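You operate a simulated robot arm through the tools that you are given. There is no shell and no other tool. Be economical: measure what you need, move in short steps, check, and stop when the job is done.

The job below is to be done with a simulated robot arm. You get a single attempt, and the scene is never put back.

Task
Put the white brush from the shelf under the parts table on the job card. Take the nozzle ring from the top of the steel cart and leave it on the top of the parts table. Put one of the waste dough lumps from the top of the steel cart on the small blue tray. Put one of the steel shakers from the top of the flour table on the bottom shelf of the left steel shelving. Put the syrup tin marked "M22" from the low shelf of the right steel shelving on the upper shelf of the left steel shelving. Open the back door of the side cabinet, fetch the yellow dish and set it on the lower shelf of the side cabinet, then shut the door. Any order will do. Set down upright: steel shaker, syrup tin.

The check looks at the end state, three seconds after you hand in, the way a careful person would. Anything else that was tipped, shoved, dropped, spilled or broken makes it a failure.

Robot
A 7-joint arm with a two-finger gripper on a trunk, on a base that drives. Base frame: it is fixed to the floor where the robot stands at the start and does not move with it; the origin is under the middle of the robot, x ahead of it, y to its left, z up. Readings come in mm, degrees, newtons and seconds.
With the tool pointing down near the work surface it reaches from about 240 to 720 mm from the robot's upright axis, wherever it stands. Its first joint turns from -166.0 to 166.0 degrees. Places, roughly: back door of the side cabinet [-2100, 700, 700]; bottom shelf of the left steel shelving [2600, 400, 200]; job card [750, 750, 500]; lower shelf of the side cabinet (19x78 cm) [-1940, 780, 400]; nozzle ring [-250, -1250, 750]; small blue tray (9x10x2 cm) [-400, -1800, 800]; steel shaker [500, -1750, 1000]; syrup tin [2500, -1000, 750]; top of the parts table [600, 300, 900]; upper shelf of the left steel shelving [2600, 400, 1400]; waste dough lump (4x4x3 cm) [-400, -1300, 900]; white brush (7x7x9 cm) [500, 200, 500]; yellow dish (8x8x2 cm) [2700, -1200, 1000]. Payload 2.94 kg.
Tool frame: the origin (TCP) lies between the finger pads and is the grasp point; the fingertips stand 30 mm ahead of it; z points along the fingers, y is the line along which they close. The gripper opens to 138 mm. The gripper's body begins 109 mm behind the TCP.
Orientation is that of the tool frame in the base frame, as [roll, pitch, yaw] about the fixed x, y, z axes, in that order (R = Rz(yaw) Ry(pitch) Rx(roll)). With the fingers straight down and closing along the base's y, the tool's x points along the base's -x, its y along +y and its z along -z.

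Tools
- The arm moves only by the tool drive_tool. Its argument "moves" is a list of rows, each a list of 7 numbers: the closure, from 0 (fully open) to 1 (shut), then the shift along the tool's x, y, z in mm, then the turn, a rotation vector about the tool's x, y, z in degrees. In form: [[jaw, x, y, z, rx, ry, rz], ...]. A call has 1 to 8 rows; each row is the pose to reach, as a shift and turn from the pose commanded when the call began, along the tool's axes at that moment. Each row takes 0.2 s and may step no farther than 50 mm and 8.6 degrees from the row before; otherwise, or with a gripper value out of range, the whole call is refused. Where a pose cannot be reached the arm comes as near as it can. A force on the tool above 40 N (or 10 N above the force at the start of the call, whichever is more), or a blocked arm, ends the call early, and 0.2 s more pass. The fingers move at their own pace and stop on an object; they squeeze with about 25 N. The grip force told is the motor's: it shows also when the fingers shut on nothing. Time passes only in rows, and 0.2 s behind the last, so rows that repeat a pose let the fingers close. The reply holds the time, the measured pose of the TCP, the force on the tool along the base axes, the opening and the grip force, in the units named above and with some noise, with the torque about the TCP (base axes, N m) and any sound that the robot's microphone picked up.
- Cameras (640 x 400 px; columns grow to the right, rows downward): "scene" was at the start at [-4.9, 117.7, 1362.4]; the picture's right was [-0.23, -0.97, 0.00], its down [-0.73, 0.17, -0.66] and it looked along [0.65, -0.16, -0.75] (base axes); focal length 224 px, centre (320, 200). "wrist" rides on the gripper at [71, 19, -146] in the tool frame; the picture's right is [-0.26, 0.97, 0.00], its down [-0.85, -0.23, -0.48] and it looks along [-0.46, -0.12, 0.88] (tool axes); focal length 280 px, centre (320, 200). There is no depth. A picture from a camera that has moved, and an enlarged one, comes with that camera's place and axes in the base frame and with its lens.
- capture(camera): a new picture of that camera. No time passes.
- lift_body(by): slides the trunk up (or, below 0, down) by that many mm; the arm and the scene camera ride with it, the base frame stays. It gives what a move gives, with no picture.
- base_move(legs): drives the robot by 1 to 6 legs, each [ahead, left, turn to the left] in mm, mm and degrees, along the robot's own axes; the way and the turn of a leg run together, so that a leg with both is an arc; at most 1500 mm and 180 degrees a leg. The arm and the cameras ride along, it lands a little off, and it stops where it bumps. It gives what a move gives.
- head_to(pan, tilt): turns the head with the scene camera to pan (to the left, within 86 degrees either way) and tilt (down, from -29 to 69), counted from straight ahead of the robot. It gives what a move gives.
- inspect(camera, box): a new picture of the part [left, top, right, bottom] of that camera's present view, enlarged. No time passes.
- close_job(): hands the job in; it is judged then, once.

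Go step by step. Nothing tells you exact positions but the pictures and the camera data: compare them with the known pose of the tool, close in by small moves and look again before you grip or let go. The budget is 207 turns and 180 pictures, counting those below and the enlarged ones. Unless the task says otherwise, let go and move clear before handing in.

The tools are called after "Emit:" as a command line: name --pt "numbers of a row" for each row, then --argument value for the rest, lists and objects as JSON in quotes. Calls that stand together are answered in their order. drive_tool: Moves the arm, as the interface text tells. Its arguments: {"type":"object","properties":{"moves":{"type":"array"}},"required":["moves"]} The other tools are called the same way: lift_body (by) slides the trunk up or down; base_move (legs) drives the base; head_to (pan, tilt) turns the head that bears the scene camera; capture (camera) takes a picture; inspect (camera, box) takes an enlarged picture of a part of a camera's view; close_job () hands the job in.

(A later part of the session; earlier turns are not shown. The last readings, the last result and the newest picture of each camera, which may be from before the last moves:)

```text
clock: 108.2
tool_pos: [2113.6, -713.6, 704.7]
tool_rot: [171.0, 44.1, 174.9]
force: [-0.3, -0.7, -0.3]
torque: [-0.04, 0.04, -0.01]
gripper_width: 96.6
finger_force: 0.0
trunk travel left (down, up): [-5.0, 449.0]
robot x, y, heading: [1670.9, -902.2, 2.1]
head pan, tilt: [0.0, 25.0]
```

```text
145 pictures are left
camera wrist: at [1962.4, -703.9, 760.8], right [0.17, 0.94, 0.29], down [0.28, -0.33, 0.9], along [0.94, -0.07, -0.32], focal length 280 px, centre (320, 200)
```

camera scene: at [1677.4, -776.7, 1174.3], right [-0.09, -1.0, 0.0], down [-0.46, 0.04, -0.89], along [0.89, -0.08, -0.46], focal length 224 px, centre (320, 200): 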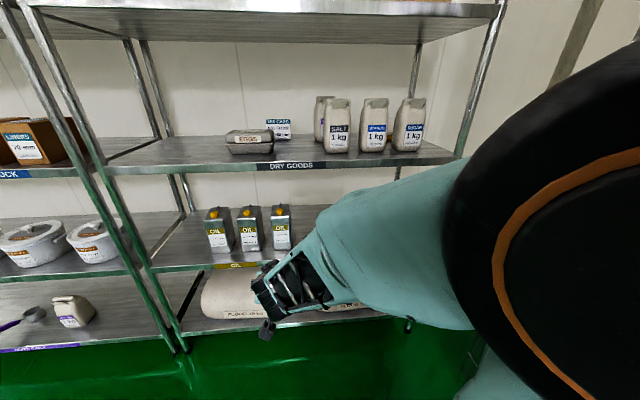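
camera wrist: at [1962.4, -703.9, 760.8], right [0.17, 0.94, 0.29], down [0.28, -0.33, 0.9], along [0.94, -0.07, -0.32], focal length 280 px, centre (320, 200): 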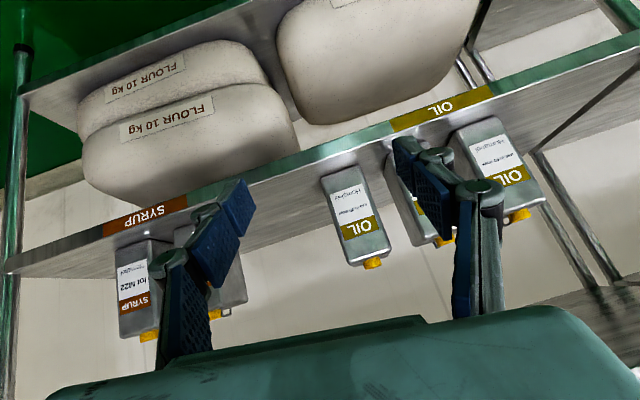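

The last retract hit a joint limit and skewed the tool; I'll straighten it. The SYRUP tins are near (2430,-1100) on a shelf at z≈530; I shift right to face them and level the tool.

Emit:
base_move --legs '[[-90, -370, -2]]'

Emit:
drive_tool --pt "0.3 -24 1 18 0.6 -5.1 -1.2" --pt "0.3 -48 2 36 1.1 -10.1 -2.4" --pt "0.3 -72 3 54 1.7 -15.2 -3.6" --pt "0.3 -96 3 72 2.2 -20.2 -4.7" --pt "0.3 -120 4 91 2.8 -25.3 -5.9"

Emit:
capture --camera "wrist"

Emit:
capture --camera "scene"

```text
clock: 110.9
tool_pos: [2066.0, -926.1, 699.8]
tool_rot: [171.1, 43.5, 173.4]
force: [-0.2, 0.4, 0.4]
torque: [-0.02, 0.0, -0.01]
gripper_width: 96.7
finger_force: 0.0
trunk travel left (down, up): [-5.0, 449.0]
robot x, y, heading: [1619.9, -1102.8, 1.2]
head pan, tilt: [0.0, 25.0]
stopped in leg 1: the robot was blocked; the commanded pose is now the measured one
```

```text
clock: 112.1
tool_pos: [2217.1, -924.2, 721.4]
tool_rot: [179.9, 69.6, -179.5]
force: [0.6, 0.5, 0.2]
torque: [0.0, -0.04, 0.0]
gripper_width: 96.8
finger_force: 0.0
trunk travel left (down, up): [-5.0, 449.0]
robot x, y, heading: [1615.1, -1103.1, 0.7]
head pan, tilt: [0.0, 25.0]
```

```text
144 pictures are left
camera wrist: at [2055.2, -906.0, 705.7], right [0.08, 0.97, 0.25], down [-0.15, -0.23, 0.96], along [0.99, -0.12, 0.12], focal length 280 px, centre (320, 200)
```

wrist: 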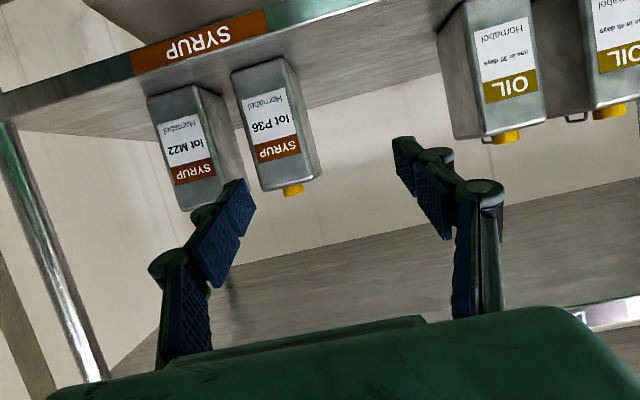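

```text
143 pictures are left
camera scene: at [1628.3, -965.3, 1177.8], right [0.02, -1.0, 0.0], down [-0.42, -0.01, -0.91], along [0.91, 0.02, -0.42], focal length 224 px, centre (320, 200)
```

scene: 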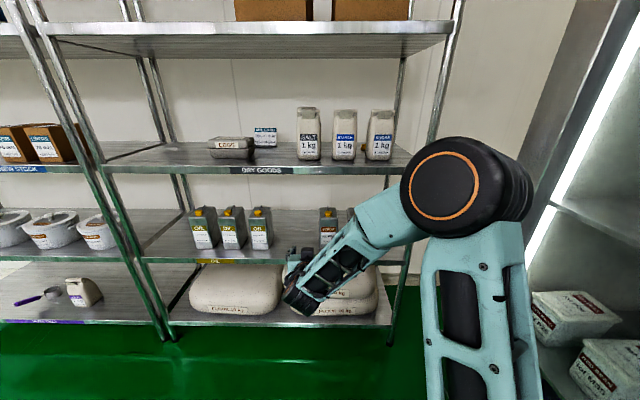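

M22 is the rightmost (y≈-1119), P36 beside it. The base was blocked on its right side; I'll look there before moving the arm that way.

Emit:
head_to --pan -70 --tilt 45

Emit:
capture --camera "scene"

```text
clock: 113.5
tool_pos: [2216.6, -923.9, 720.6]
tool_rot: [179.9, 69.4, -179.5]
force: [0.3, -0.1, -0.7]
torque: [-0.02, -0.01, -0.01]
gripper_width: 96.8
finger_force: 0.1
trunk travel left (down, up): [-5.0, 449.0]
robot x, y, heading: [1619.2, -1099.4, 1.2]
head pan, tilt: [-70.0, 45.0]
```

```text
142 pictures are left
camera scene: at [1565.6, -1042.7, 1147.2], right [-0.93, -0.36, 0.0], down [-0.25, 0.66, -0.71], along [0.25, -0.66, -0.71], focal length 224 px, centre (320, 200)
```

scene: 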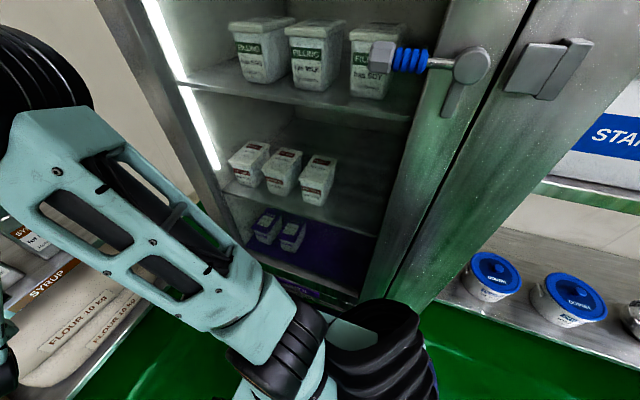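

The fridge's handle is close to the robot's right shoulder, probably what it met. I'll shift left 50 mm for clearance, then bring the arm across to the M22 tin's line.

Emit:
base_move --legs '[[0, 50, -1]]'

Emit:
drive_tool --pt "0.3 9 -45 5 0 0 0" --pt "0.3 18 -90 10 0 0 0" --pt "0.3 27 -135 12 0 0 0" --pt "0.3 40 -180 15 0 0 0" --pt "0.3 54 -225 18 0 0 0" --pt "0.3 62 -243 20 0 0 0"

Emit:
capture --camera "wrist"

Emit:
head_to --pan 0 --tilt 30

Emit:
capture --camera "scene"

```text
clock: 114.6
tool_pos: [2219.6, -885.6, 720.7]
tool_rot: [179.9, 69.6, 179.3]
force: [-0.3, -0.2, -0.1]
torque: [-0.02, 0.0, 0.0]
gripper_width: 96.8
finger_force: 0.1
trunk travel left (down, up): [-5.0, 449.0]
robot x, y, heading: [1619.0, -1052.6, -0.2]
head pan, tilt: [-70.0, 45.0]
```

```text
clock: 116.2
tool_pos: [2214.2, -1080.1, 656.3]
tool_rot: [-176.3, 69.8, -176.8]
force: [0.5, 0.1, -0.3]
torque: [-0.01, 0.01, 0.0]
gripper_width: 96.6
finger_force: 0.1
trunk travel left (down, up): [-5.0, 449.0]
robot x, y, heading: [1619.5, -1007.4, -0.2]
head pan, tilt: [-70.0, 45.0]
stopped in row 6: the arm was blocked; the commanded pose is now the measured one
```

```text
141 pictures are left
camera wrist: at [2052.5, -1060.9, 641.1], right [0.09, 0.97, 0.22], down [-0.15, -0.21, 0.97], along [0.98, -0.13, 0.13], focal length 280 px, centre (320, 200)
```

wrist: 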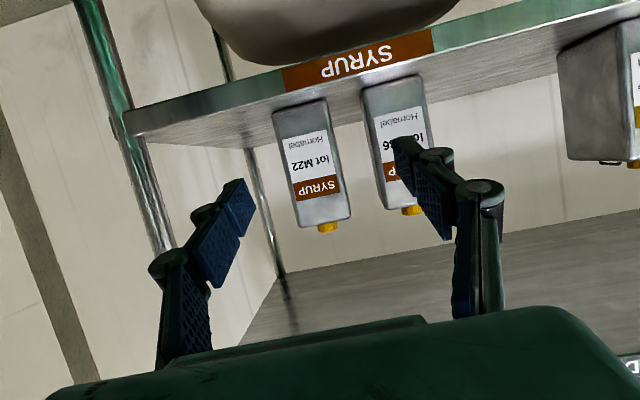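

```text
clock: 117.6
tool_pos: [2213.7, -1081.5, 656.9]
tool_rot: [-176.8, 69.5, -177.5]
force: [-0.5, 0.3, 0.4]
torque: [-0.02, -0.03, 0.01]
gripper_width: 96.6
finger_force: 0.1
trunk travel left (down, up): [-5.0, 449.0]
robot x, y, heading: [1616.8, -1011.3, -0.3]
head pan, tilt: [0.0, 30.0]
```

```text
140 pictures are left
camera scene: at [1628.4, -863.3, 1167.9], right [0.0, -1.0, 0.01], down [-0.5, -0.01, -0.87], along [0.87, -0.01, -0.5], focal length 224 px, centre (320, 200)
```

scene: 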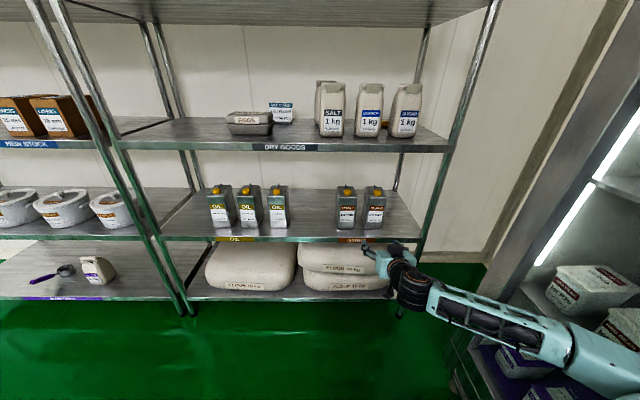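

The elbow swung right into the fridge front and nudged the base away. I'll move the base straight left to free it, then face the shelf obliquely so the elbow stays clear.

Emit:
base_move --legs '[[0, 250, 0]]'

Emit:
head_to --pan -45 --tilt 30

Emit:
capture --camera "scene"

```text
clock: 120.4
tool_pos: [2214.4, -837.4, 655.0]
tool_rot: [-178.8, 69.5, -179.2]
force: [-0.8, -0.3, 0.9]
torque: [0.0, 0.01, 0.03]
gripper_width: 96.7
finger_force: 0.0
trunk travel left (down, up): [-5.0, 449.0]
robot x, y, heading: [1621.8, -761.2, -0.2]
head pan, tilt: [0.0, 30.0]
```

```text
clock: 121.5
tool_pos: [2214.1, -839.2, 655.5]
tool_rot: [-178.8, 69.6, -179.3]
force: [0.0, -0.7, 0.4]
torque: [-0.03, -0.03, -0.01]
gripper_width: 96.7
finger_force: 0.0
trunk travel left (down, up): [-5.0, 449.0]
robot x, y, heading: [1622.3, -760.2, -0.3]
head pan, tilt: [-45.0, 30.0]
```

```text
139 pictures are left
camera scene: at [1602.7, -690.2, 1169.8], right [-0.71, -0.71, 0.0], down [-0.35, 0.35, -0.87], along [0.61, -0.61, -0.5], focal length 224 px, centre (320, 200)
```

scene: 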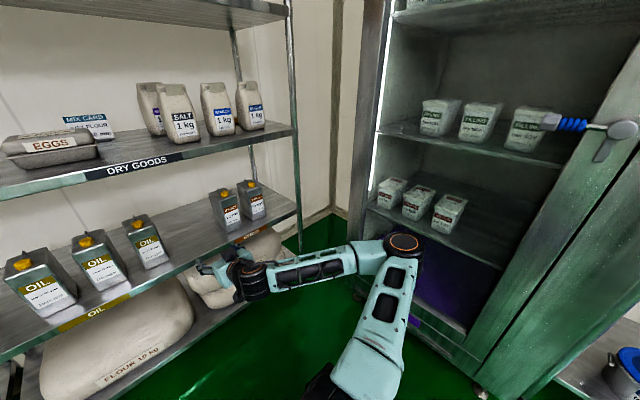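

Elbow is free. Turning the base right 25°, then straightening the tool toward the shelf in line with the M22 tin.

Emit:
base_move --legs '[[0, 0, -25]]'

Emit:
drive_tool --pt "0.3 -7 -1 19 -5.9 0 -2.1" --pt "0.3 -14 -2 39 -11.7 0 -4.3" --pt "0.3 -21 -2 58 -17.6 0 -6.4" --pt "0.3 -28 -3 78 -23.5 0 -8.5"

Emit:
capture --camera "wrist"

Emit:
head_to --pan 0 --tilt 30

Emit:
capture --camera "scene"

```text
clock: 123.2
tool_pos: [2128.3, -1080.4, 655.8]
tool_rot: [-178.8, 69.5, 156.0]
force: [0.1, -0.2, -0.3]
torque: [-0.03, 0.0, 0.0]
gripper_width: 96.6
finger_force: 0.1
trunk travel left (down, up): [-5.0, 449.0]
robot x, y, heading: [1620.6, -761.5, -24.8]
head pan, tilt: [-45.0, 30.0]
```

```text
clock: 124.2
tool_pos: [2199.7, -1117.0, 653.4]
tool_rot: [-179.6, 69.4, -179.6]
force: [-0.7, 0.5, 0.2]
torque: [0.0, 0.02, -0.01]
gripper_width: 96.6
finger_force: 0.0
trunk travel left (down, up): [-5.0, 449.0]
robot x, y, heading: [1616.6, -762.0, -24.6]
head pan, tilt: [-45.0, 30.0]
```

```text
138 pictures are left
camera wrist: at [2039.3, -1098.6, 638.8], right [0.09, 0.97, 0.24], down [-0.15, -0.23, 0.96], along [0.98, -0.12, 0.12], focal length 280 px, centre (320, 200)
```

wrist: 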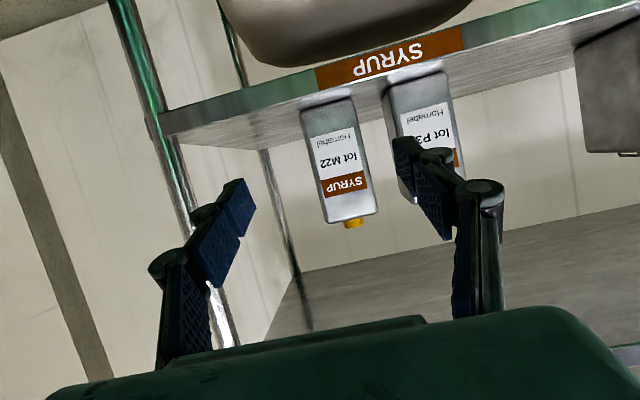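

```text
clock: 125.3
tool_pos: [2200.4, -1118.3, 652.4]
tool_rot: [-179.7, 69.4, -179.9]
force: [0.0, -1.2, 0.1]
torque: [0.0, -0.01, 0.01]
gripper_width: 96.5
finger_force: 0.0
trunk travel left (down, up): [-5.0, 449.0]
robot x, y, heading: [1619.0, -764.3, -24.8]
head pan, tilt: [0.0, 30.0]
```

```text
137 pictures are left
camera scene: at [1684.7, -643.3, 1169.8], right [-0.42, -0.91, 0.0], down [-0.45, 0.21, -0.87], along [0.79, -0.36, -0.5], focal length 224 px, centre (320, 200)
```

scene: 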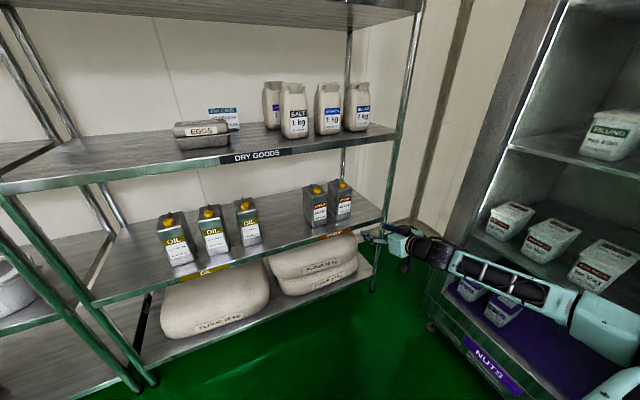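

M22 tin: front face x≈2445, y≈-1108, z 558–718. I'll narrow the jaws a little and drive purely in +x toward it.

Emit:
drive_tool --pt "0.33 6 9 2 0 0 0" --pt "0.33 6 9 2 0 0 0"

Emit:
base_move --legs '[[163, 76, 0]]'

Emit:
capture --camera "wrist"

Emit:
capture --camera "scene"

```text
clock: 125.9
tool_pos: [2201.0, -1109.4, 646.2]
tool_rot: [-179.7, 69.3, -179.9]
force: [0.3, -0.1, -0.4]
torque: [0.03, 0.01, 0.01]
gripper_width: 92.5
finger_force: 0.0
trunk travel left (down, up): [-5.0, 449.0]
robot x, y, heading: [1619.0, -761.8, -24.8]
head pan, tilt: [0.0, 30.0]
```

```text
clock: 127.4
tool_pos: [2380.9, -1107.5, 646.4]
tool_rot: [-179.8, 69.5, -179.8]
force: [-0.2, 0.0, -0.5]
torque: [0.01, -0.02, -0.01]
gripper_width: 92.5
finger_force: 0.1
trunk travel left (down, up): [-5.0, 449.0]
robot x, y, heading: [1797.0, -761.0, -24.8]
head pan, tilt: [0.0, 30.0]
```

```text
136 pictures are left
camera wrist: at [2219.1, -1088.6, 632.3], right [0.09, 0.97, 0.24], down [-0.15, -0.23, 0.96], along [0.98, -0.12, 0.12], focal length 280 px, centre (320, 200)
```

wrist: 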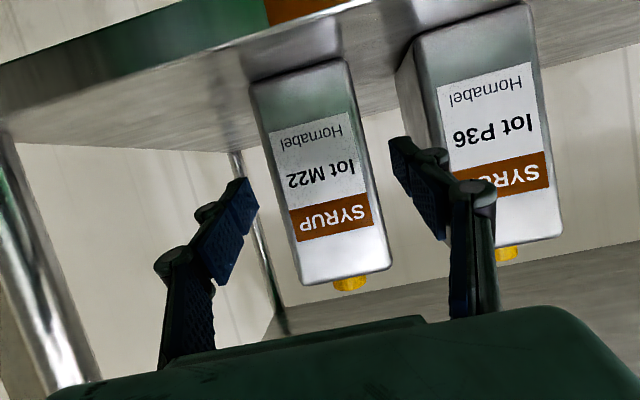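

```text
135 pictures are left
camera scene: at [1863.9, -642.8, 1169.8], right [-0.42, -0.91, 0.0], down [-0.45, 0.21, -0.87], along [0.79, -0.36, -0.5], focal length 224 px, centre (320, 200)
```

scene: 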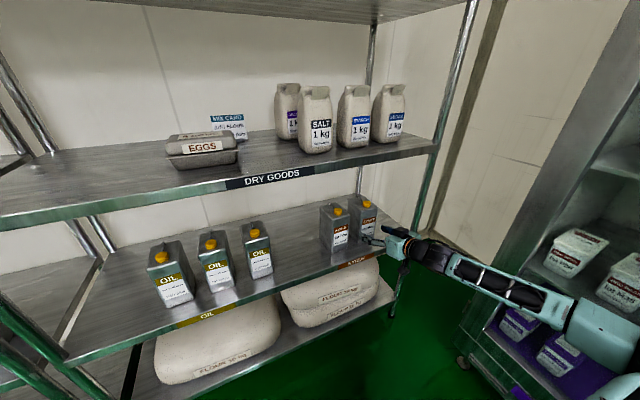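

Aligned within a few mm. Opening slightly and moving the arm in 90 mm.

Emit:
drive_tool --pt "0.28 0 -4 0 0 0 0" --pt "0.28 -8 -4 21 0 0 0" --pt "0.28 -16 -4 42 0 0 0" --pt "0.28 -24 -4 63 0 0 0" --pt "0.28 -31.5 -4 84 0 0 0"

Emit:
capture --camera "wrist"

```text
clock: 128.6
tool_pos: [2468.9, -1112.3, 646.8]
tool_rot: [-179.7, 69.3, -179.8]
force: [-0.2, -0.3, 0.7]
torque: [0.0, 0.04, 0.01]
gripper_width: 99.1
finger_force: 0.0
trunk travel left (down, up): [-5.0, 449.0]
robot x, y, heading: [1795.4, -765.9, -24.9]
head pan, tilt: [0.0, 30.0]
```

```text
134 pictures are left
camera wrist: at [2308.5, -1091.5, 632.4], right [0.09, 0.97, 0.24], down [-0.15, -0.23, 0.96], along [0.98, -0.12, 0.12], focal length 280 px, centre (320, 200)
```

wrist: 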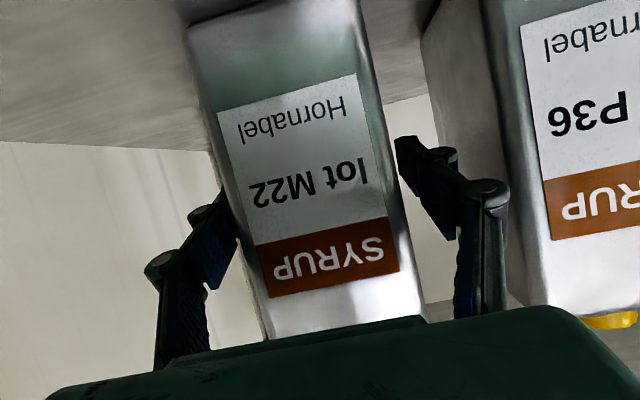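

The tin is between the pads. Closing and lifting a little.

Emit:
drive_tool --pt "0.6 0 0 0 0 0 0" --pt "0.6 0 0 0 0 0 0" --pt "0.6 0 0 0 0 0 0" --pt "0.6 -9.4 0 -3.5 0 0 0" --pt "0.6 -37 0 -14 0 0 0"

Emit:
capture --camera "wrist"

```text
clock: 129.8
tool_pos: [2467.6, -1111.7, 682.7]
tool_rot: [180.0, 68.9, 179.9]
force: [0.1, -0.8, -14.8]
torque: [0.02, 0.04, 0.02]
gripper_width: 77.6
finger_force: 25.1
trunk travel left (down, up): [-5.0, 449.0]
robot x, y, heading: [1799.6, -761.7, -24.6]
head pan, tilt: [0.0, 30.0]
```

```text
133 pictures are left
camera wrist: at [2306.8, -1092.7, 669.2], right [0.1, 0.96, 0.24], down [-0.14, -0.23, 0.96], along [0.99, -0.13, 0.11], focal length 280 px, centre (320, 200)
```

wrist: 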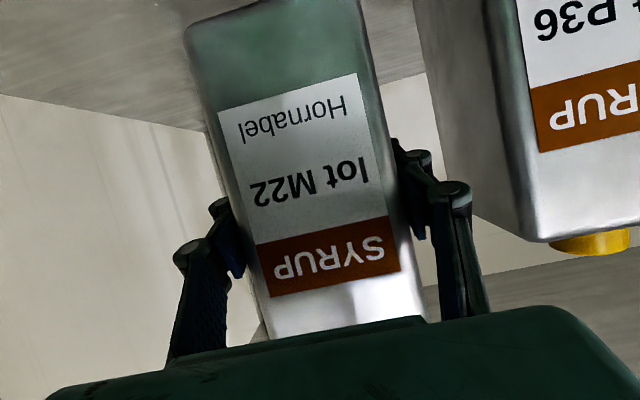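

The tin is held (about 1.5 kg). I'll back straight out, raise the trunk fully, and shift across to the left shelving.

Emit:
base_move --legs '[[-408, -190, 0]]'

Emit:
lift_body --by 440

Emit:
base_move --legs '[[-300, 642, 0], [-300, 642, 0]]'

Emit:
head_to --pan 25 --tilt 10

Emit:
capture --camera "scene"

Emit:
capture --camera "wrist"

```text
clock: 132.5
tool_pos: [2027.3, -1118.9, 684.9]
tool_rot: [-179.9, 69.2, 179.9]
force: [0.1, -0.4, -13.0]
torque: [0.02, 0.13, -0.03]
gripper_width: 77.6
finger_force: 24.9
trunk travel left (down, up): [-5.0, 449.0]
robot x, y, heading: [1358.2, -760.9, -24.9]
head pan, tilt: [0.0, 30.0]
```

```text
refused: 440 is not a number from -400 to 400
```

```text
clock: 144.4
tool_pos: [2032.3, 309.9, 684.5]
tool_rot: [-179.9, 69.2, 179.6]
force: [-0.4, 1.3, -12.8]
torque: [-0.04, 0.14, -0.01]
gripper_width: 77.8
finger_force: 25.2
trunk travel left (down, up): [-5.0, 449.0]
robot x, y, heading: [1366.9, 661.0, -25.4]
head pan, tilt: [0.0, 30.0]
```

```text
clock: 145.3
tool_pos: [2032.0, 309.7, 682.7]
tool_rot: [-180.0, 69.1, 179.6]
force: [-0.4, 0.9, -12.8]
torque: [0.0, 0.17, 0.02]
gripper_width: 77.9
finger_force: 24.8
trunk travel left (down, up): [-5.0, 449.0]
robot x, y, heading: [1362.0, 662.9, -25.2]
head pan, tilt: [25.0, 10.0]
```

```text
132 pictures are left
camera scene: at [1443.1, 820.2, 1202.1], right [0.0, -1.0, 0.0], down [-0.18, 0.0, -0.98], along [0.98, 0.0, -0.18], focal length 224 px, centre (320, 200)
```

scene: 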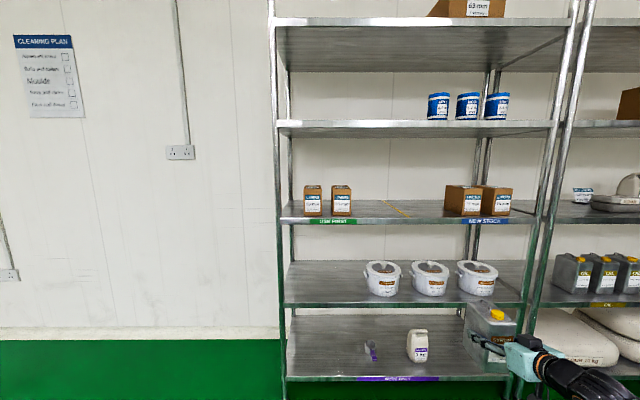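

```text
131 pictures are left
camera wrist: at [1870.6, 329.8, 669.9], right [0.1, 0.96, 0.24], down [-0.14, -0.23, 0.96], along [0.98, -0.13, 0.12], focal length 280 px, centre (320, 200)
```

wrist: 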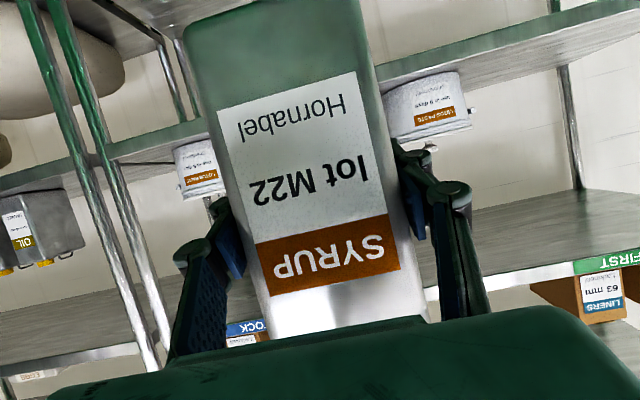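

The "upper" shelf is the one with the blue cans (front edge z≈1317); its left half around y≈650 is free. I'll raise trunk and arm in the clear.

Emit:
lift_body --by 400

Emit:
drive_tool --pt "0.6 -38 0 -14.25 0 0 0" --pt "0.6 -76 0 -28.5 0 0 0" --pt "0.6 -114 0 -42.75 0 0 0" --pt "0.6 -152 0 -57 0 0 0" --pt "0.6 -190 0 -71.25 0 0 0" --pt "0.6 -228 0 -85.5 0 0 0" --pt "0.6 -266 0 -99.75 0 0 0" --pt "0.6 -304 0 -114 0 0 0"

Emit:
lift_body --by 45

Emit:
head_to --pan 25 --tilt 10

Emit:
capture --camera "scene"

Emit:
capture --camera "wrist"

```text
clock: 149.1
tool_pos: [2032.5, 308.0, 1083.6]
tool_rot: [-179.8, 69.2, 179.7]
force: [-0.4, -0.1, -12.4]
torque: [0.0, 0.15, 0.02]
gripper_width: 77.2
finger_force: 24.5
trunk travel left (down, up): [-405.0, 49.0]
robot x, y, heading: [1365.8, 660.6, -25.6]
head pan, tilt: [25.0, 10.0]
```

```text
clock: 150.9
tool_pos: [2030.7, 309.6, 1410.0]
tool_rot: [-179.7, 69.1, 179.9]
force: [-0.3, -0.8, -13.0]
torque: [-0.02, 0.1, 0.01]
gripper_width: 77.6
finger_force: 25.0
trunk travel left (down, up): [-405.0, 49.0]
robot x, y, heading: [1361.9, 664.2, -25.3]
head pan, tilt: [25.0, 10.0]
```

```text
clock: 151.8
tool_pos: [2031.9, 309.2, 1454.2]
tool_rot: [-179.9, 69.2, 179.6]
force: [0.6, -0.1, -13.1]
torque: [0.01, 0.09, 0.01]
gripper_width: 77.8
finger_force: 25.1
trunk travel left (down, up): [-450.0, 4.0]
robot x, y, heading: [1366.8, 664.7, -25.0]
head pan, tilt: [25.0, 10.0]
```

```text
clock: 152.4
tool_pos: [2031.5, 309.1, 1454.6]
tool_rot: [-179.9, 69.1, 179.5]
force: [0.3, 0.4, -12.0]
torque: [-0.01, 0.14, -0.01]
gripper_width: 77.8
finger_force: 25.2
trunk travel left (down, up): [-450.0, 4.0]
robot x, y, heading: [1363.9, 662.3, -25.2]
head pan, tilt: [25.0, 10.0]
```

```text
130 pictures are left
camera scene: at [1443.7, 819.9, 1647.1], right [0.0, -1.0, 0.0], down [-0.17, 0.0, -0.98], along [0.98, 0.0, -0.18], focal length 224 px, centre (320, 200)
```

scene: 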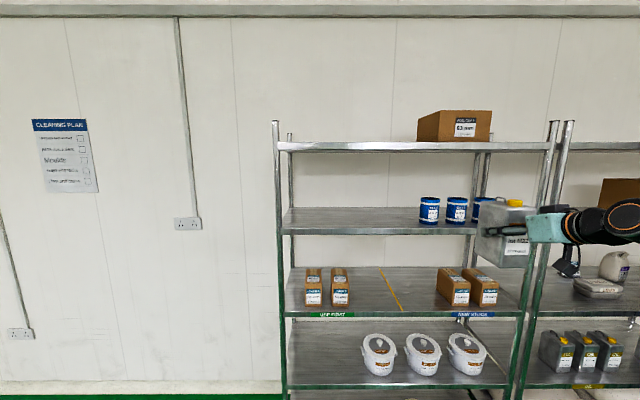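

```text
129 pictures are left
camera wrist: at [1870.6, 330.1, 1441.1], right [0.1, 0.96, 0.24], down [-0.14, -0.23, 0.96], along [0.98, -0.13, 0.12], focal length 280 px, centre (320, 200)
```

wrist: 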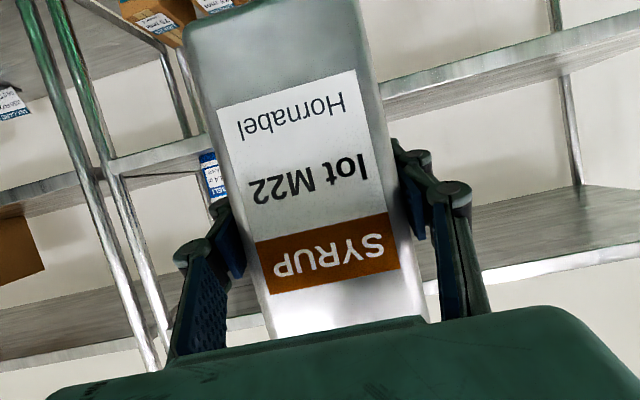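

The shelf surface there is about z 1343. I'll raise the tool 22 mm, shift to y≈650, and approach partway.

Emit:
drive_tool --pt "0.6 -20.5 0 -7.7 0 0 0"

Emit:
base_move --legs '[[-144, 308, 0], [272, 127, 0]]'

Emit:
capture --camera "scene"

Emit:
capture --camera "wrist"

```text
clock: 152.8
tool_pos: [2032.0, 312.2, 1479.2]
tool_rot: [-179.7, 69.2, 179.8]
force: [-0.2, 1.2, -13.2]
torque: [-0.05, 0.11, -0.04]
gripper_width: 77.9
finger_force: 24.8
trunk travel left (down, up): [-450.0, 4.0]
robot x, y, heading: [1365.6, 666.9, -25.3]
head pan, tilt: [25.0, 10.0]
```

```text
clock: 157.7
tool_pos: [2336.3, 645.1, 1477.9]
tool_rot: [-179.9, 69.1, 179.8]
force: [1.3, 0.3, -13.3]
torque: [-0.01, 0.1, 0.0]
gripper_width: 77.9
finger_force: 25.0
trunk travel left (down, up): [-450.0, 4.0]
robot x, y, heading: [1670.7, 998.4, -25.0]
head pan, tilt: [25.0, 10.0]
```

```text
128 pictures are left
camera scene: at [1747.1, 1154.5, 1647.1], right [0.0, -1.0, 0.0], down [-0.18, 0.0, -0.98], along [0.98, 0.0, -0.18], focal length 224 px, centre (320, 200)
```

scene: 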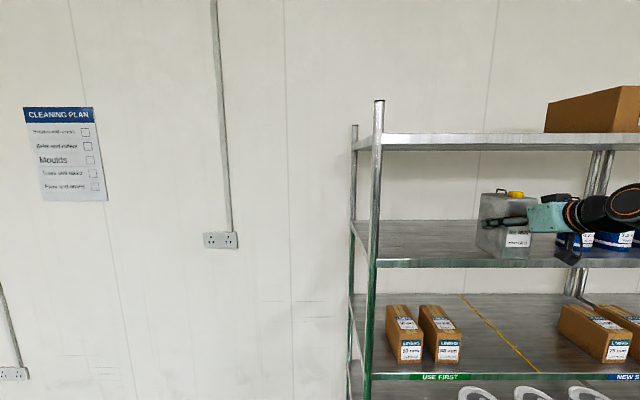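

```text
127 pictures are left
camera wrist: at [2175.3, 666.9, 1463.7], right [0.1, 0.96, 0.24], down [-0.14, -0.23, 0.96], along [0.98, -0.13, 0.12], focal length 280 px, centre (320, 200)
```

wrist: 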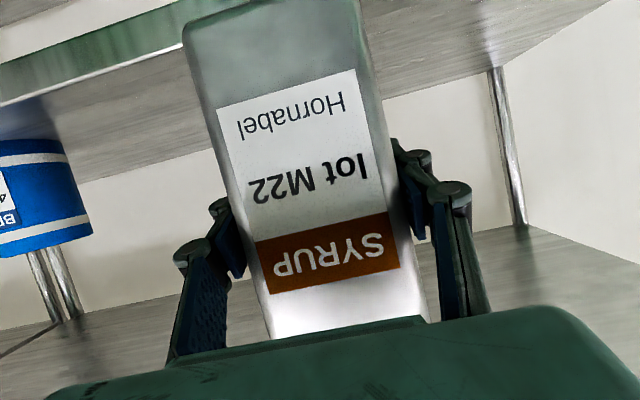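

Clearance over the shelf lip is about 38 mm. Moving in 165 mm more.

Emit:
base_move --legs '[[150, 70, 0]]'

Emit:
drive_tool --pt "0.6 10 0 3.7 0 0 0" --pt "0.6 20 0 7.5 0 0 0" --pt "0.6 26 0 9.7 0 0 0"

Emit:
capture --camera "scene"

```text
clock: 159.2
tool_pos: [2503.0, 642.7, 1476.3]
tool_rot: [-179.9, 69.1, 179.7]
force: [1.5, -0.4, -13.0]
torque: [0.0, 0.1, 0.05]
gripper_width: 77.3
finger_force: 24.8
trunk travel left (down, up): [-450.0, 4.0]
robot x, y, heading: [1835.6, 995.6, -24.9]
head pan, tilt: [25.0, 10.0]
```

```text
clock: 160.0
tool_pos: [2503.2, 641.9, 1450.1]
tool_rot: [-180.0, 69.0, 179.6]
force: [0.4, -0.7, -13.2]
torque: [0.01, 0.12, -0.02]
gripper_width: 77.9
finger_force: 25.1
trunk travel left (down, up): [-450.0, 4.0]
robot x, y, heading: [1832.1, 994.3, -25.2]
head pan, tilt: [25.0, 10.0]
```

```text
126 pictures are left
camera scene: at [1913.5, 1152.0, 1647.2], right [0.0, -1.0, 0.0], down [-0.17, 0.0, -0.98], along [0.98, 0.0, -0.17], focal length 224 px, centre (320, 200)
```

scene: 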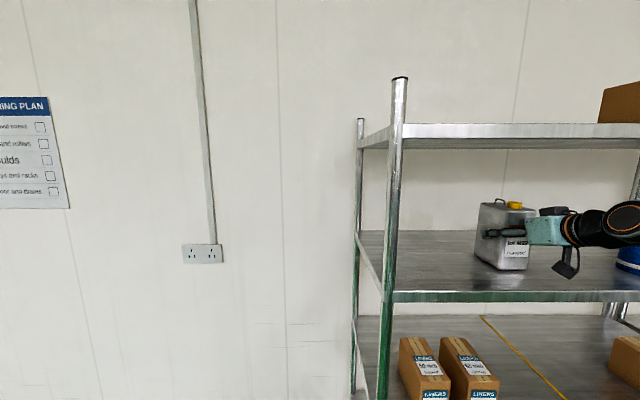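

Lowering in small steps until the shelf takes the weight.

Emit:
drive_tool --pt "0.6 3.7 0 1.4 0 0 0" --pt "0.6 7.5 0 2.8 0 0 0"

Emit:
drive_tool --pt "0.6 2.8 0 1 0 0 0" --pt "0.6 4.7 0 1.8 0 0 0"

Emit:
inspect --camera "scene" --box '[420, 180, 620, 305]'

```text
clock: 160.6
tool_pos: [2502.3, 642.2, 1447.7]
tool_rot: [-179.7, 69.8, 179.7]
force: [6.2, -4.6, 9.4]
torque: [0.46, 0.39, -0.08]
gripper_width: 77.8
finger_force: 25.1
trunk travel left (down, up): [-450.0, 4.0]
robot x, y, heading: [1836.5, 996.3, -25.1]
head pan, tilt: [25.0, 10.0]
```

```text
clock: 161.2
tool_pos: [2499.0, 644.5, 1441.4]
tool_rot: [-179.7, 69.5, 179.9]
force: [3.3, -4.1, 16.6]
torque: [0.27, -0.04, -0.09]
gripper_width: 77.7
finger_force: 25.2
trunk travel left (down, up): [-450.0, 4.0]
robot x, y, heading: [1829.5, 996.6, -25.5]
head pan, tilt: [25.0, 10.0]
```

```text
3.20 times, centred on (520, 242) of scene
camera zoom: at [1909.8, 1153.0, 1647.4], right [0.0, -1.0, 0.0], down [-0.17, 0.0, -0.98], along [0.98, 0.0, -0.17], focal length 718 px, centre (-320, 64)
```

zoom: 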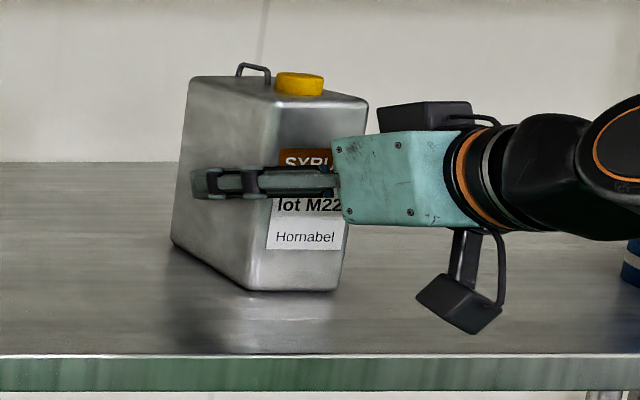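

The tin stands on the shelf. I'll ease up 2 mm, open, and back straight out.

Emit:
drive_tool --pt "0.6 -2.5 0 -1 0 0 0" --pt "0.45 -2.5 0 -1 0 0 0" --pt "0.35 -2.5 0 -1 0 0 0" --pt "0.25 -2.5 0 -1 0 0 0" --pt "0.25 -2.5 0 -1 0 0 0"

Emit:
base_move --legs '[[-272, -127, 0]]'

Emit:
capture --camera "scene"

Emit:
capture --camera "wrist"

```text
clock: 162.4
tool_pos: [2500.4, 643.8, 1440.3]
tool_rot: [-179.8, 69.2, 179.8]
force: [0.5, 0.4, -0.2]
torque: [-0.01, 0.0, 0.0]
gripper_width: 103.4
finger_force: 0.0
trunk travel left (down, up): [-450.0, 4.0]
robot x, y, heading: [1831.2, 992.3, -24.7]
head pan, tilt: [25.0, 10.0]
```

```text
clock: 164.4
tool_pos: [2199.6, 636.2, 1440.8]
tool_rot: [-179.7, 69.2, 179.3]
force: [-1.0, 0.1, 0.5]
torque: [0.0, 0.01, 0.02]
gripper_width: 103.4
finger_force: 0.0
trunk travel left (down, up): [-450.0, 4.0]
robot x, y, heading: [1539.8, 994.8, -25.5]
head pan, tilt: [25.0, 10.0]
```

```text
124 pictures are left
camera scene: at [1615.3, 1151.3, 1647.2], right [-0.01, -1.0, 0.0], down [-0.17, 0.0, -0.98], along [0.98, -0.01, -0.17], focal length 224 px, centre (320, 200)
```

scene: 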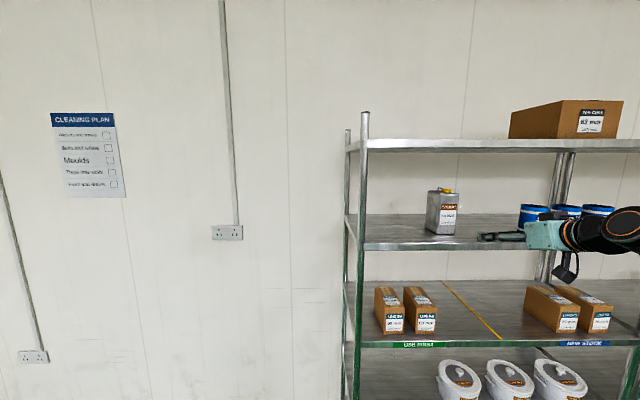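

```text
123 pictures are left
camera wrist: at [2038.6, 658.9, 1427.4], right [0.11, 0.96, 0.24], down [-0.15, -0.23, 0.96], along [0.98, -0.14, 0.12], focal length 280 px, centre (320, 200)
```

wrist: 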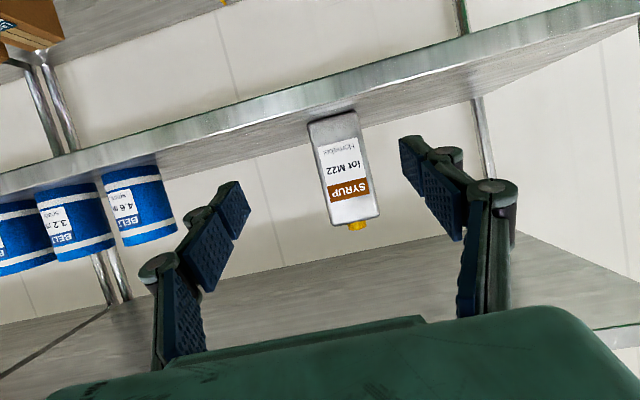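

The tin stands upright on the upper shelf. Next is the steel shaker from the flour table; I'll square the tool to the robot and drive there with the arm high.

Emit:
drive_tool --pt "0 0 0 0 5.9 0 2.2" --pt "0 0 0 0 11.7 0 4.4" --pt "0 0 0 0 17.6 0 6.6" --pt "0 0 0 0 23.4 0 8.75"

Emit:
base_move --legs '[[345, -830, 0], [345, -830, 0], [-768, -366, 0], [0, 0, -64.5]]'

Emit:
head_to --pan 0 --tilt 35

Emit:
capture --camera "scene"

Emit:
capture --camera "wrist"

```text
clock: 165.4
tool_pos: [2201.9, 638.9, 1441.6]
tool_rot: [-179.4, 69.4, 154.7]
force: [0.4, -1.2, 0.2]
torque: [0.01, 0.02, 0.03]
gripper_width: 137.8
finger_force: 0.0
trunk travel left (down, up): [-450.0, 4.0]
robot x, y, heading: [1535.6, 992.5, -25.8]
head pan, tilt: [25.0, 10.0]
```

```text
clock: 187.2
tool_pos: [567.8, -1547.7, 1441.0]
tool_rot: [-179.5, 69.3, 90.0]
force: [0.6, 0.0, 0.4]
torque: [0.02, -0.03, 0.03]
gripper_width: 138.2
finger_force: 0.3
trunk travel left (down, up): [-450.0, 4.0]
robot x, y, heading: [609.5, -792.2, -90.4]
head pan, tilt: [25.0, 10.0]
```

```text
clock: 188.1
tool_pos: [567.2, -1546.6, 1441.2]
tool_rot: [-179.4, 69.4, 89.9]
force: [-0.4, 0.2, 0.0]
torque: [-0.01, 0.01, 0.01]
gripper_width: 138.0
finger_force: 0.0
trunk travel left (down, up): [-450.0, 4.0]
robot x, y, heading: [606.8, -791.7, -90.4]
head pan, tilt: [0.0, 35.0]
```

```text
122 pictures are left
camera scene: at [742.9, -802.5, 1607.1], right [-1.0, 0.01, 0.0], down [0.0, 0.57, -0.82], along [-0.01, -0.82, -0.57], focal length 224 px, centre (320, 200)
```

scene: 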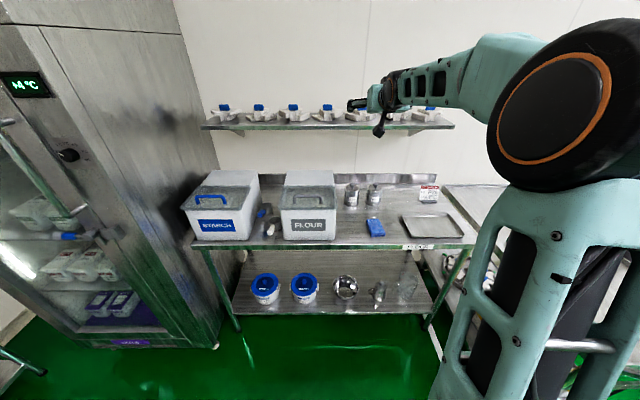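

```text
121 pictures are left
camera wrist: at [588.5, -1384.8, 1427.0], right [0.96, -0.1, 0.24], down [-0.23, 0.15, 0.96], along [-0.14, -0.98, 0.12], focal length 280 px, centre (320, 200)
```

wrist: 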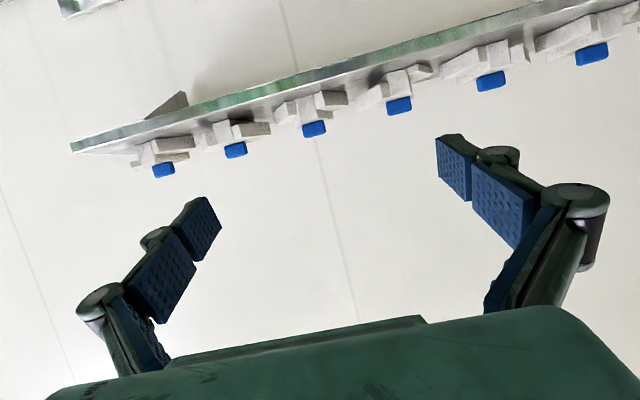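

The two shakers stand at the back of the flour table top, under the wall shelf. I'll lower the trunk 250 mm to triangulate.

Emit:
lift_body --by -250

Emit:
capture --camera "scene"

Emit:
capture --camera "wrist"

```text
clock: 190.7
tool_pos: [566.5, -1545.6, 1191.4]
tool_rot: [-179.4, 69.3, 89.9]
force: [1.2, 0.4, -0.2]
torque: [0.0, 0.0, -0.01]
gripper_width: 138.3
finger_force: 0.1
trunk travel left (down, up): [-200.0, 254.0]
robot x, y, heading: [608.6, -795.0, -90.3]
head pan, tilt: [0.0, 35.0]
```

```text
120 pictures are left
camera scene: at [742.8, -802.4, 1357.1], right [-1.0, 0.01, 0.0], down [0.0, 0.57, -0.82], along [-0.01, -0.82, -0.57], focal length 224 px, centre (320, 200)
```

scene: 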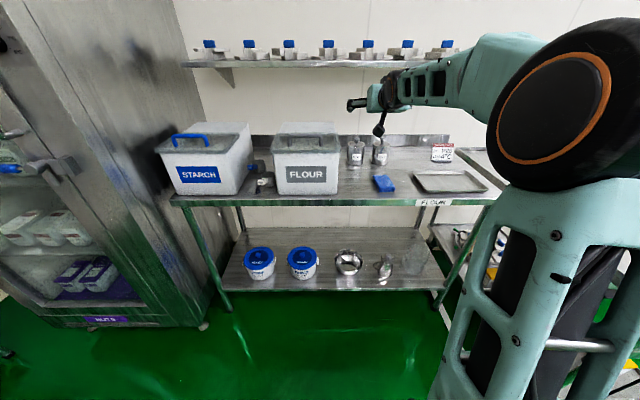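

```text
119 pictures are left
camera wrist: at [588.5, -1384.8, 1177.1], right [0.96, -0.1, 0.24], down [-0.23, 0.15, 0.96], along [-0.14, -0.98, 0.12], focal length 280 px, centre (320, 200)
```

wrist: 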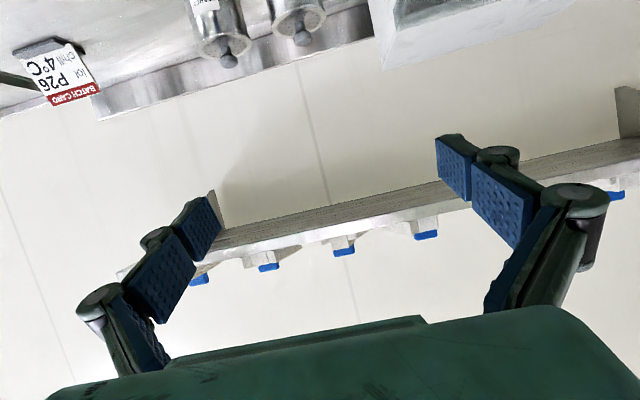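

Shaker positions: (557,-1851) and (433,-1851), tops z≈978, table ≈855. I'll take the one at x≈433 with a 45° approach, keeping clear of the wall shelf and the blue sponge in front.

Emit:
drive_tool --pt "0 9 -22 31 0 4 0" --pt "0 18 -44 62 0 8 0" --pt "0 27 -66 93 0 12 0" --pt "0 36 -88 124 0 16 0" --pt "0 45 -111 155 0 20 0" --pt "0 53.8 -133 186 0 24.3 0"

Emit:
capture --camera "wrist"

Emit:
capture --camera "scene"

```text
clock: 192.1
tool_pos: [444.3, -1658.8, 1064.4]
tool_rot: [-179.7, 46.9, 89.6]
force: [-0.3, -0.1, -1.5]
torque: [0.02, 0.01, -0.05]
gripper_width: 137.8
finger_force: 0.0
out of reach, approached as far as the arm can: row 5, 6
trunk travel left (down, up): [-200.0, 254.0]
robot x, y, heading: [611.2, -792.1, -90.4]
head pan, tilt: [0.0, 35.0]
```

```text
118 pictures are left
camera wrist: at [465.8, -1504.0, 1112.5], right [0.96, -0.19, 0.19], down [-0.23, -0.23, 0.95], along [-0.13, -0.95, -0.27], focal length 280 px, centre (320, 200)
```

wrist: 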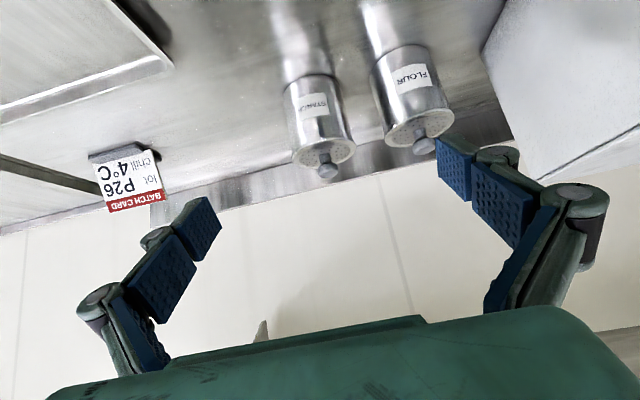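

```text
117 pictures are left
camera scene: at [743.3, -803.7, 1356.9], right [-1.0, 0.01, 0.0], down [0.0, 0.57, -0.82], along [-0.01, -0.82, -0.57], focal length 224 px, centre (320, 200)
```

scene: 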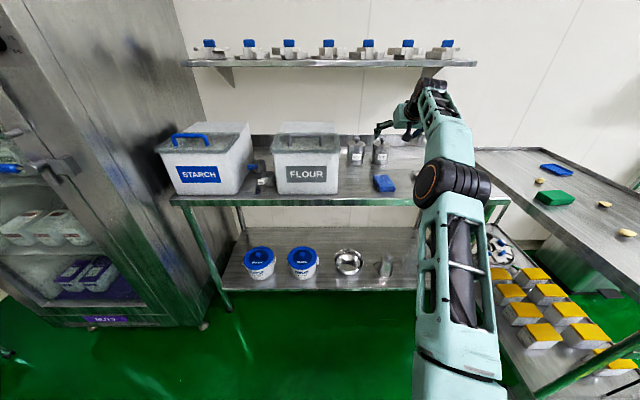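

The arm is at its reach limit; I'll drive the base ahead 110 mm, then descend onto the shaker.

Emit:
base_move --legs '[[110, -9, 0.4]]'

Emit:
capture --camera "wrist"

```text
clock: 193.3
tool_pos: [440.2, -1769.2, 1067.5]
tool_rot: [-179.6, 47.1, 90.0]
force: [0.2, -0.3, 0.1]
torque: [0.0, -0.01, -0.01]
gripper_width: 138.0
finger_force: 0.1
trunk travel left (down, up): [-200.0, 254.0]
robot x, y, heading: [595.8, -905.9, -89.9]
head pan, tilt: [0.0, 35.0]
```

```text
116 pictures are left
camera wrist: at [460.7, -1614.3, 1114.2], right [0.96, -0.18, 0.19], down [-0.23, -0.23, 0.95], along [-0.13, -0.96, -0.26], focal length 280 px, centre (320, 200)
```

wrist: 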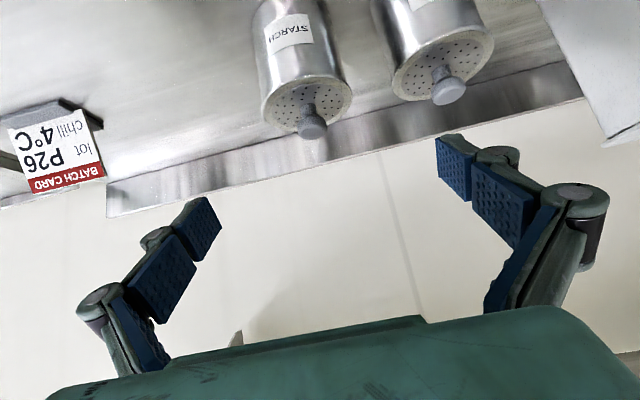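

The shaker's axis reads x≈435, y≈-1852. I'll narrow the jaws to ~102 mm, drop 45 mm, and drive ahead 85 mm.

Emit:
drive_tool --pt "0.26 16 -3 15 0 0 0" --pt "0.26 33 -5 31 0 0 0"

Emit:
base_move --legs '[[85, 0, 0]]'

Emit:
capture --camera "wrist"

Emit:
capture --camera "scene"

```text
clock: 193.9
tool_pos: [435.4, -1769.4, 1022.0]
tool_rot: [-179.7, 47.2, 89.9]
force: [-0.6, 0.4, 1.2]
torque: [0.02, 0.01, 0.0]
gripper_width: 102.2
finger_force: 0.0
trunk travel left (down, up): [-200.0, 254.0]
robot x, y, heading: [597.9, -904.7, -90.2]
head pan, tilt: [0.0, 35.0]
```

```text
clock: 195.0
tool_pos: [434.0, -1855.1, 1023.8]
tool_rot: [-179.7, 47.0, 89.9]
force: [-0.6, 0.0, 0.3]
torque: [0.03, -0.01, 0.02]
gripper_width: 102.1
finger_force: 0.1
trunk travel left (down, up): [-200.0, 254.0]
robot x, y, heading: [601.0, -991.7, -90.2]
head pan, tilt: [0.0, 35.0]
```

```text
115 pictures are left
camera wrist: at [454.6, -1699.6, 1070.4], right [0.96, -0.18, 0.19], down [-0.23, -0.23, 0.95], along [-0.13, -0.96, -0.26], focal length 280 px, centre (320, 200)
```

wrist: 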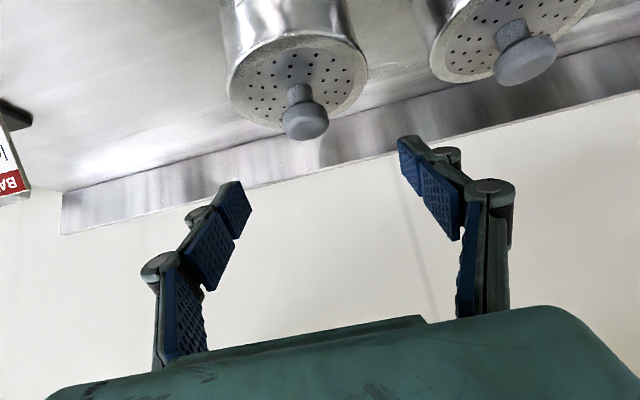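

```text
114 pictures are left
camera scene: at [733.5, -997.9, 1357.0], right [-1.0, 0.0, 0.0], down [0.0, 0.57, -0.82], along [0.0, -0.82, -0.57], focal length 224 px, centre (320, 200)
```

scene: 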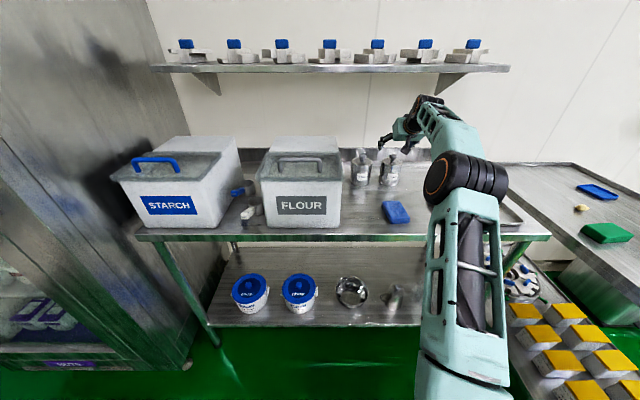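

Lid centre ≈ (436,-1848). Descending vertically to z≈918.

Emit:
drive_tool --pt "0.26 27 1 23 0 0 0" --pt "0.26 54 2 45 0 0 0" --pt "0.26 80 2 68 0 0 0"

Emit:
capture --camera "wrist"

```text
clock: 195.8
tool_pos: [435.4, -1850.3, 917.6]
tool_rot: [-179.6, 47.2, 89.9]
force: [0.3, -0.4, 0.0]
torque: [0.01, 0.04, 0.02]
gripper_width: 102.3
finger_force: 0.0
trunk travel left (down, up): [-200.0, 254.0]
robot x, y, heading: [602.0, -989.7, -89.8]
head pan, tilt: [0.0, 35.0]
```

```text
113 pictures are left
camera wrist: at [455.5, -1694.9, 964.8], right [0.96, -0.18, 0.19], down [-0.23, -0.23, 0.95], along [-0.13, -0.96, -0.26], focal length 280 px, centre (320, 200)
```

wrist: 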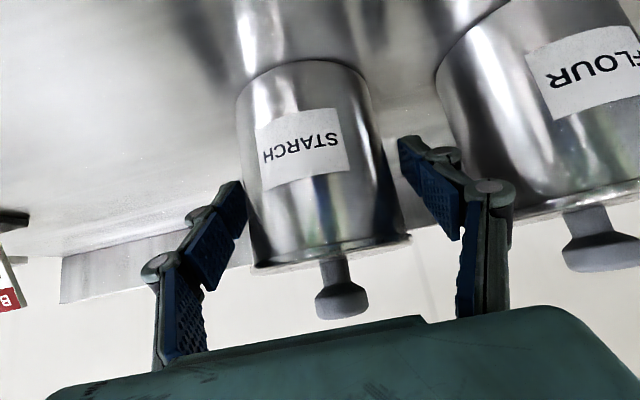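

The shaker body is between the pads. Gripping and lifting slightly.

Emit:
drive_tool --pt "0.45 0 0 0 0 0 0" --pt "0.6 0 0 0 0 0 0" --pt "0.6 0 0 0 0 0 0" --pt "0.6 0 0 0 0 0 0" --pt "0.6 -15 0 -14 0 0 0" --pt "0.6 -29 0 -27 0 0 0"

Emit:
capture --camera "wrist"

```text
clock: 197.2
tool_pos: [435.4, -1852.5, 956.4]
tool_rot: [-179.9, 47.0, 89.7]
force: [-0.6, 0.5, -5.8]
torque: [-0.02, 0.0, -0.02]
gripper_width: 82.8
finger_force: 25.1
trunk travel left (down, up): [-200.0, 254.0]
robot x, y, heading: [601.5, -989.1, -90.4]
head pan, tilt: [0.0, 35.0]
```

```text
112 pictures are left
camera wrist: at [457.3, -1696.3, 1004.5], right [0.96, -0.18, 0.19], down [-0.23, -0.23, 0.95], along [-0.13, -0.96, -0.26], focal length 280 px, centre (320, 200)
```

wrist: 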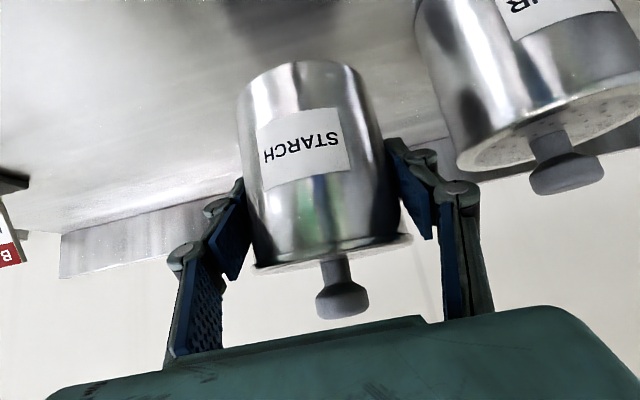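

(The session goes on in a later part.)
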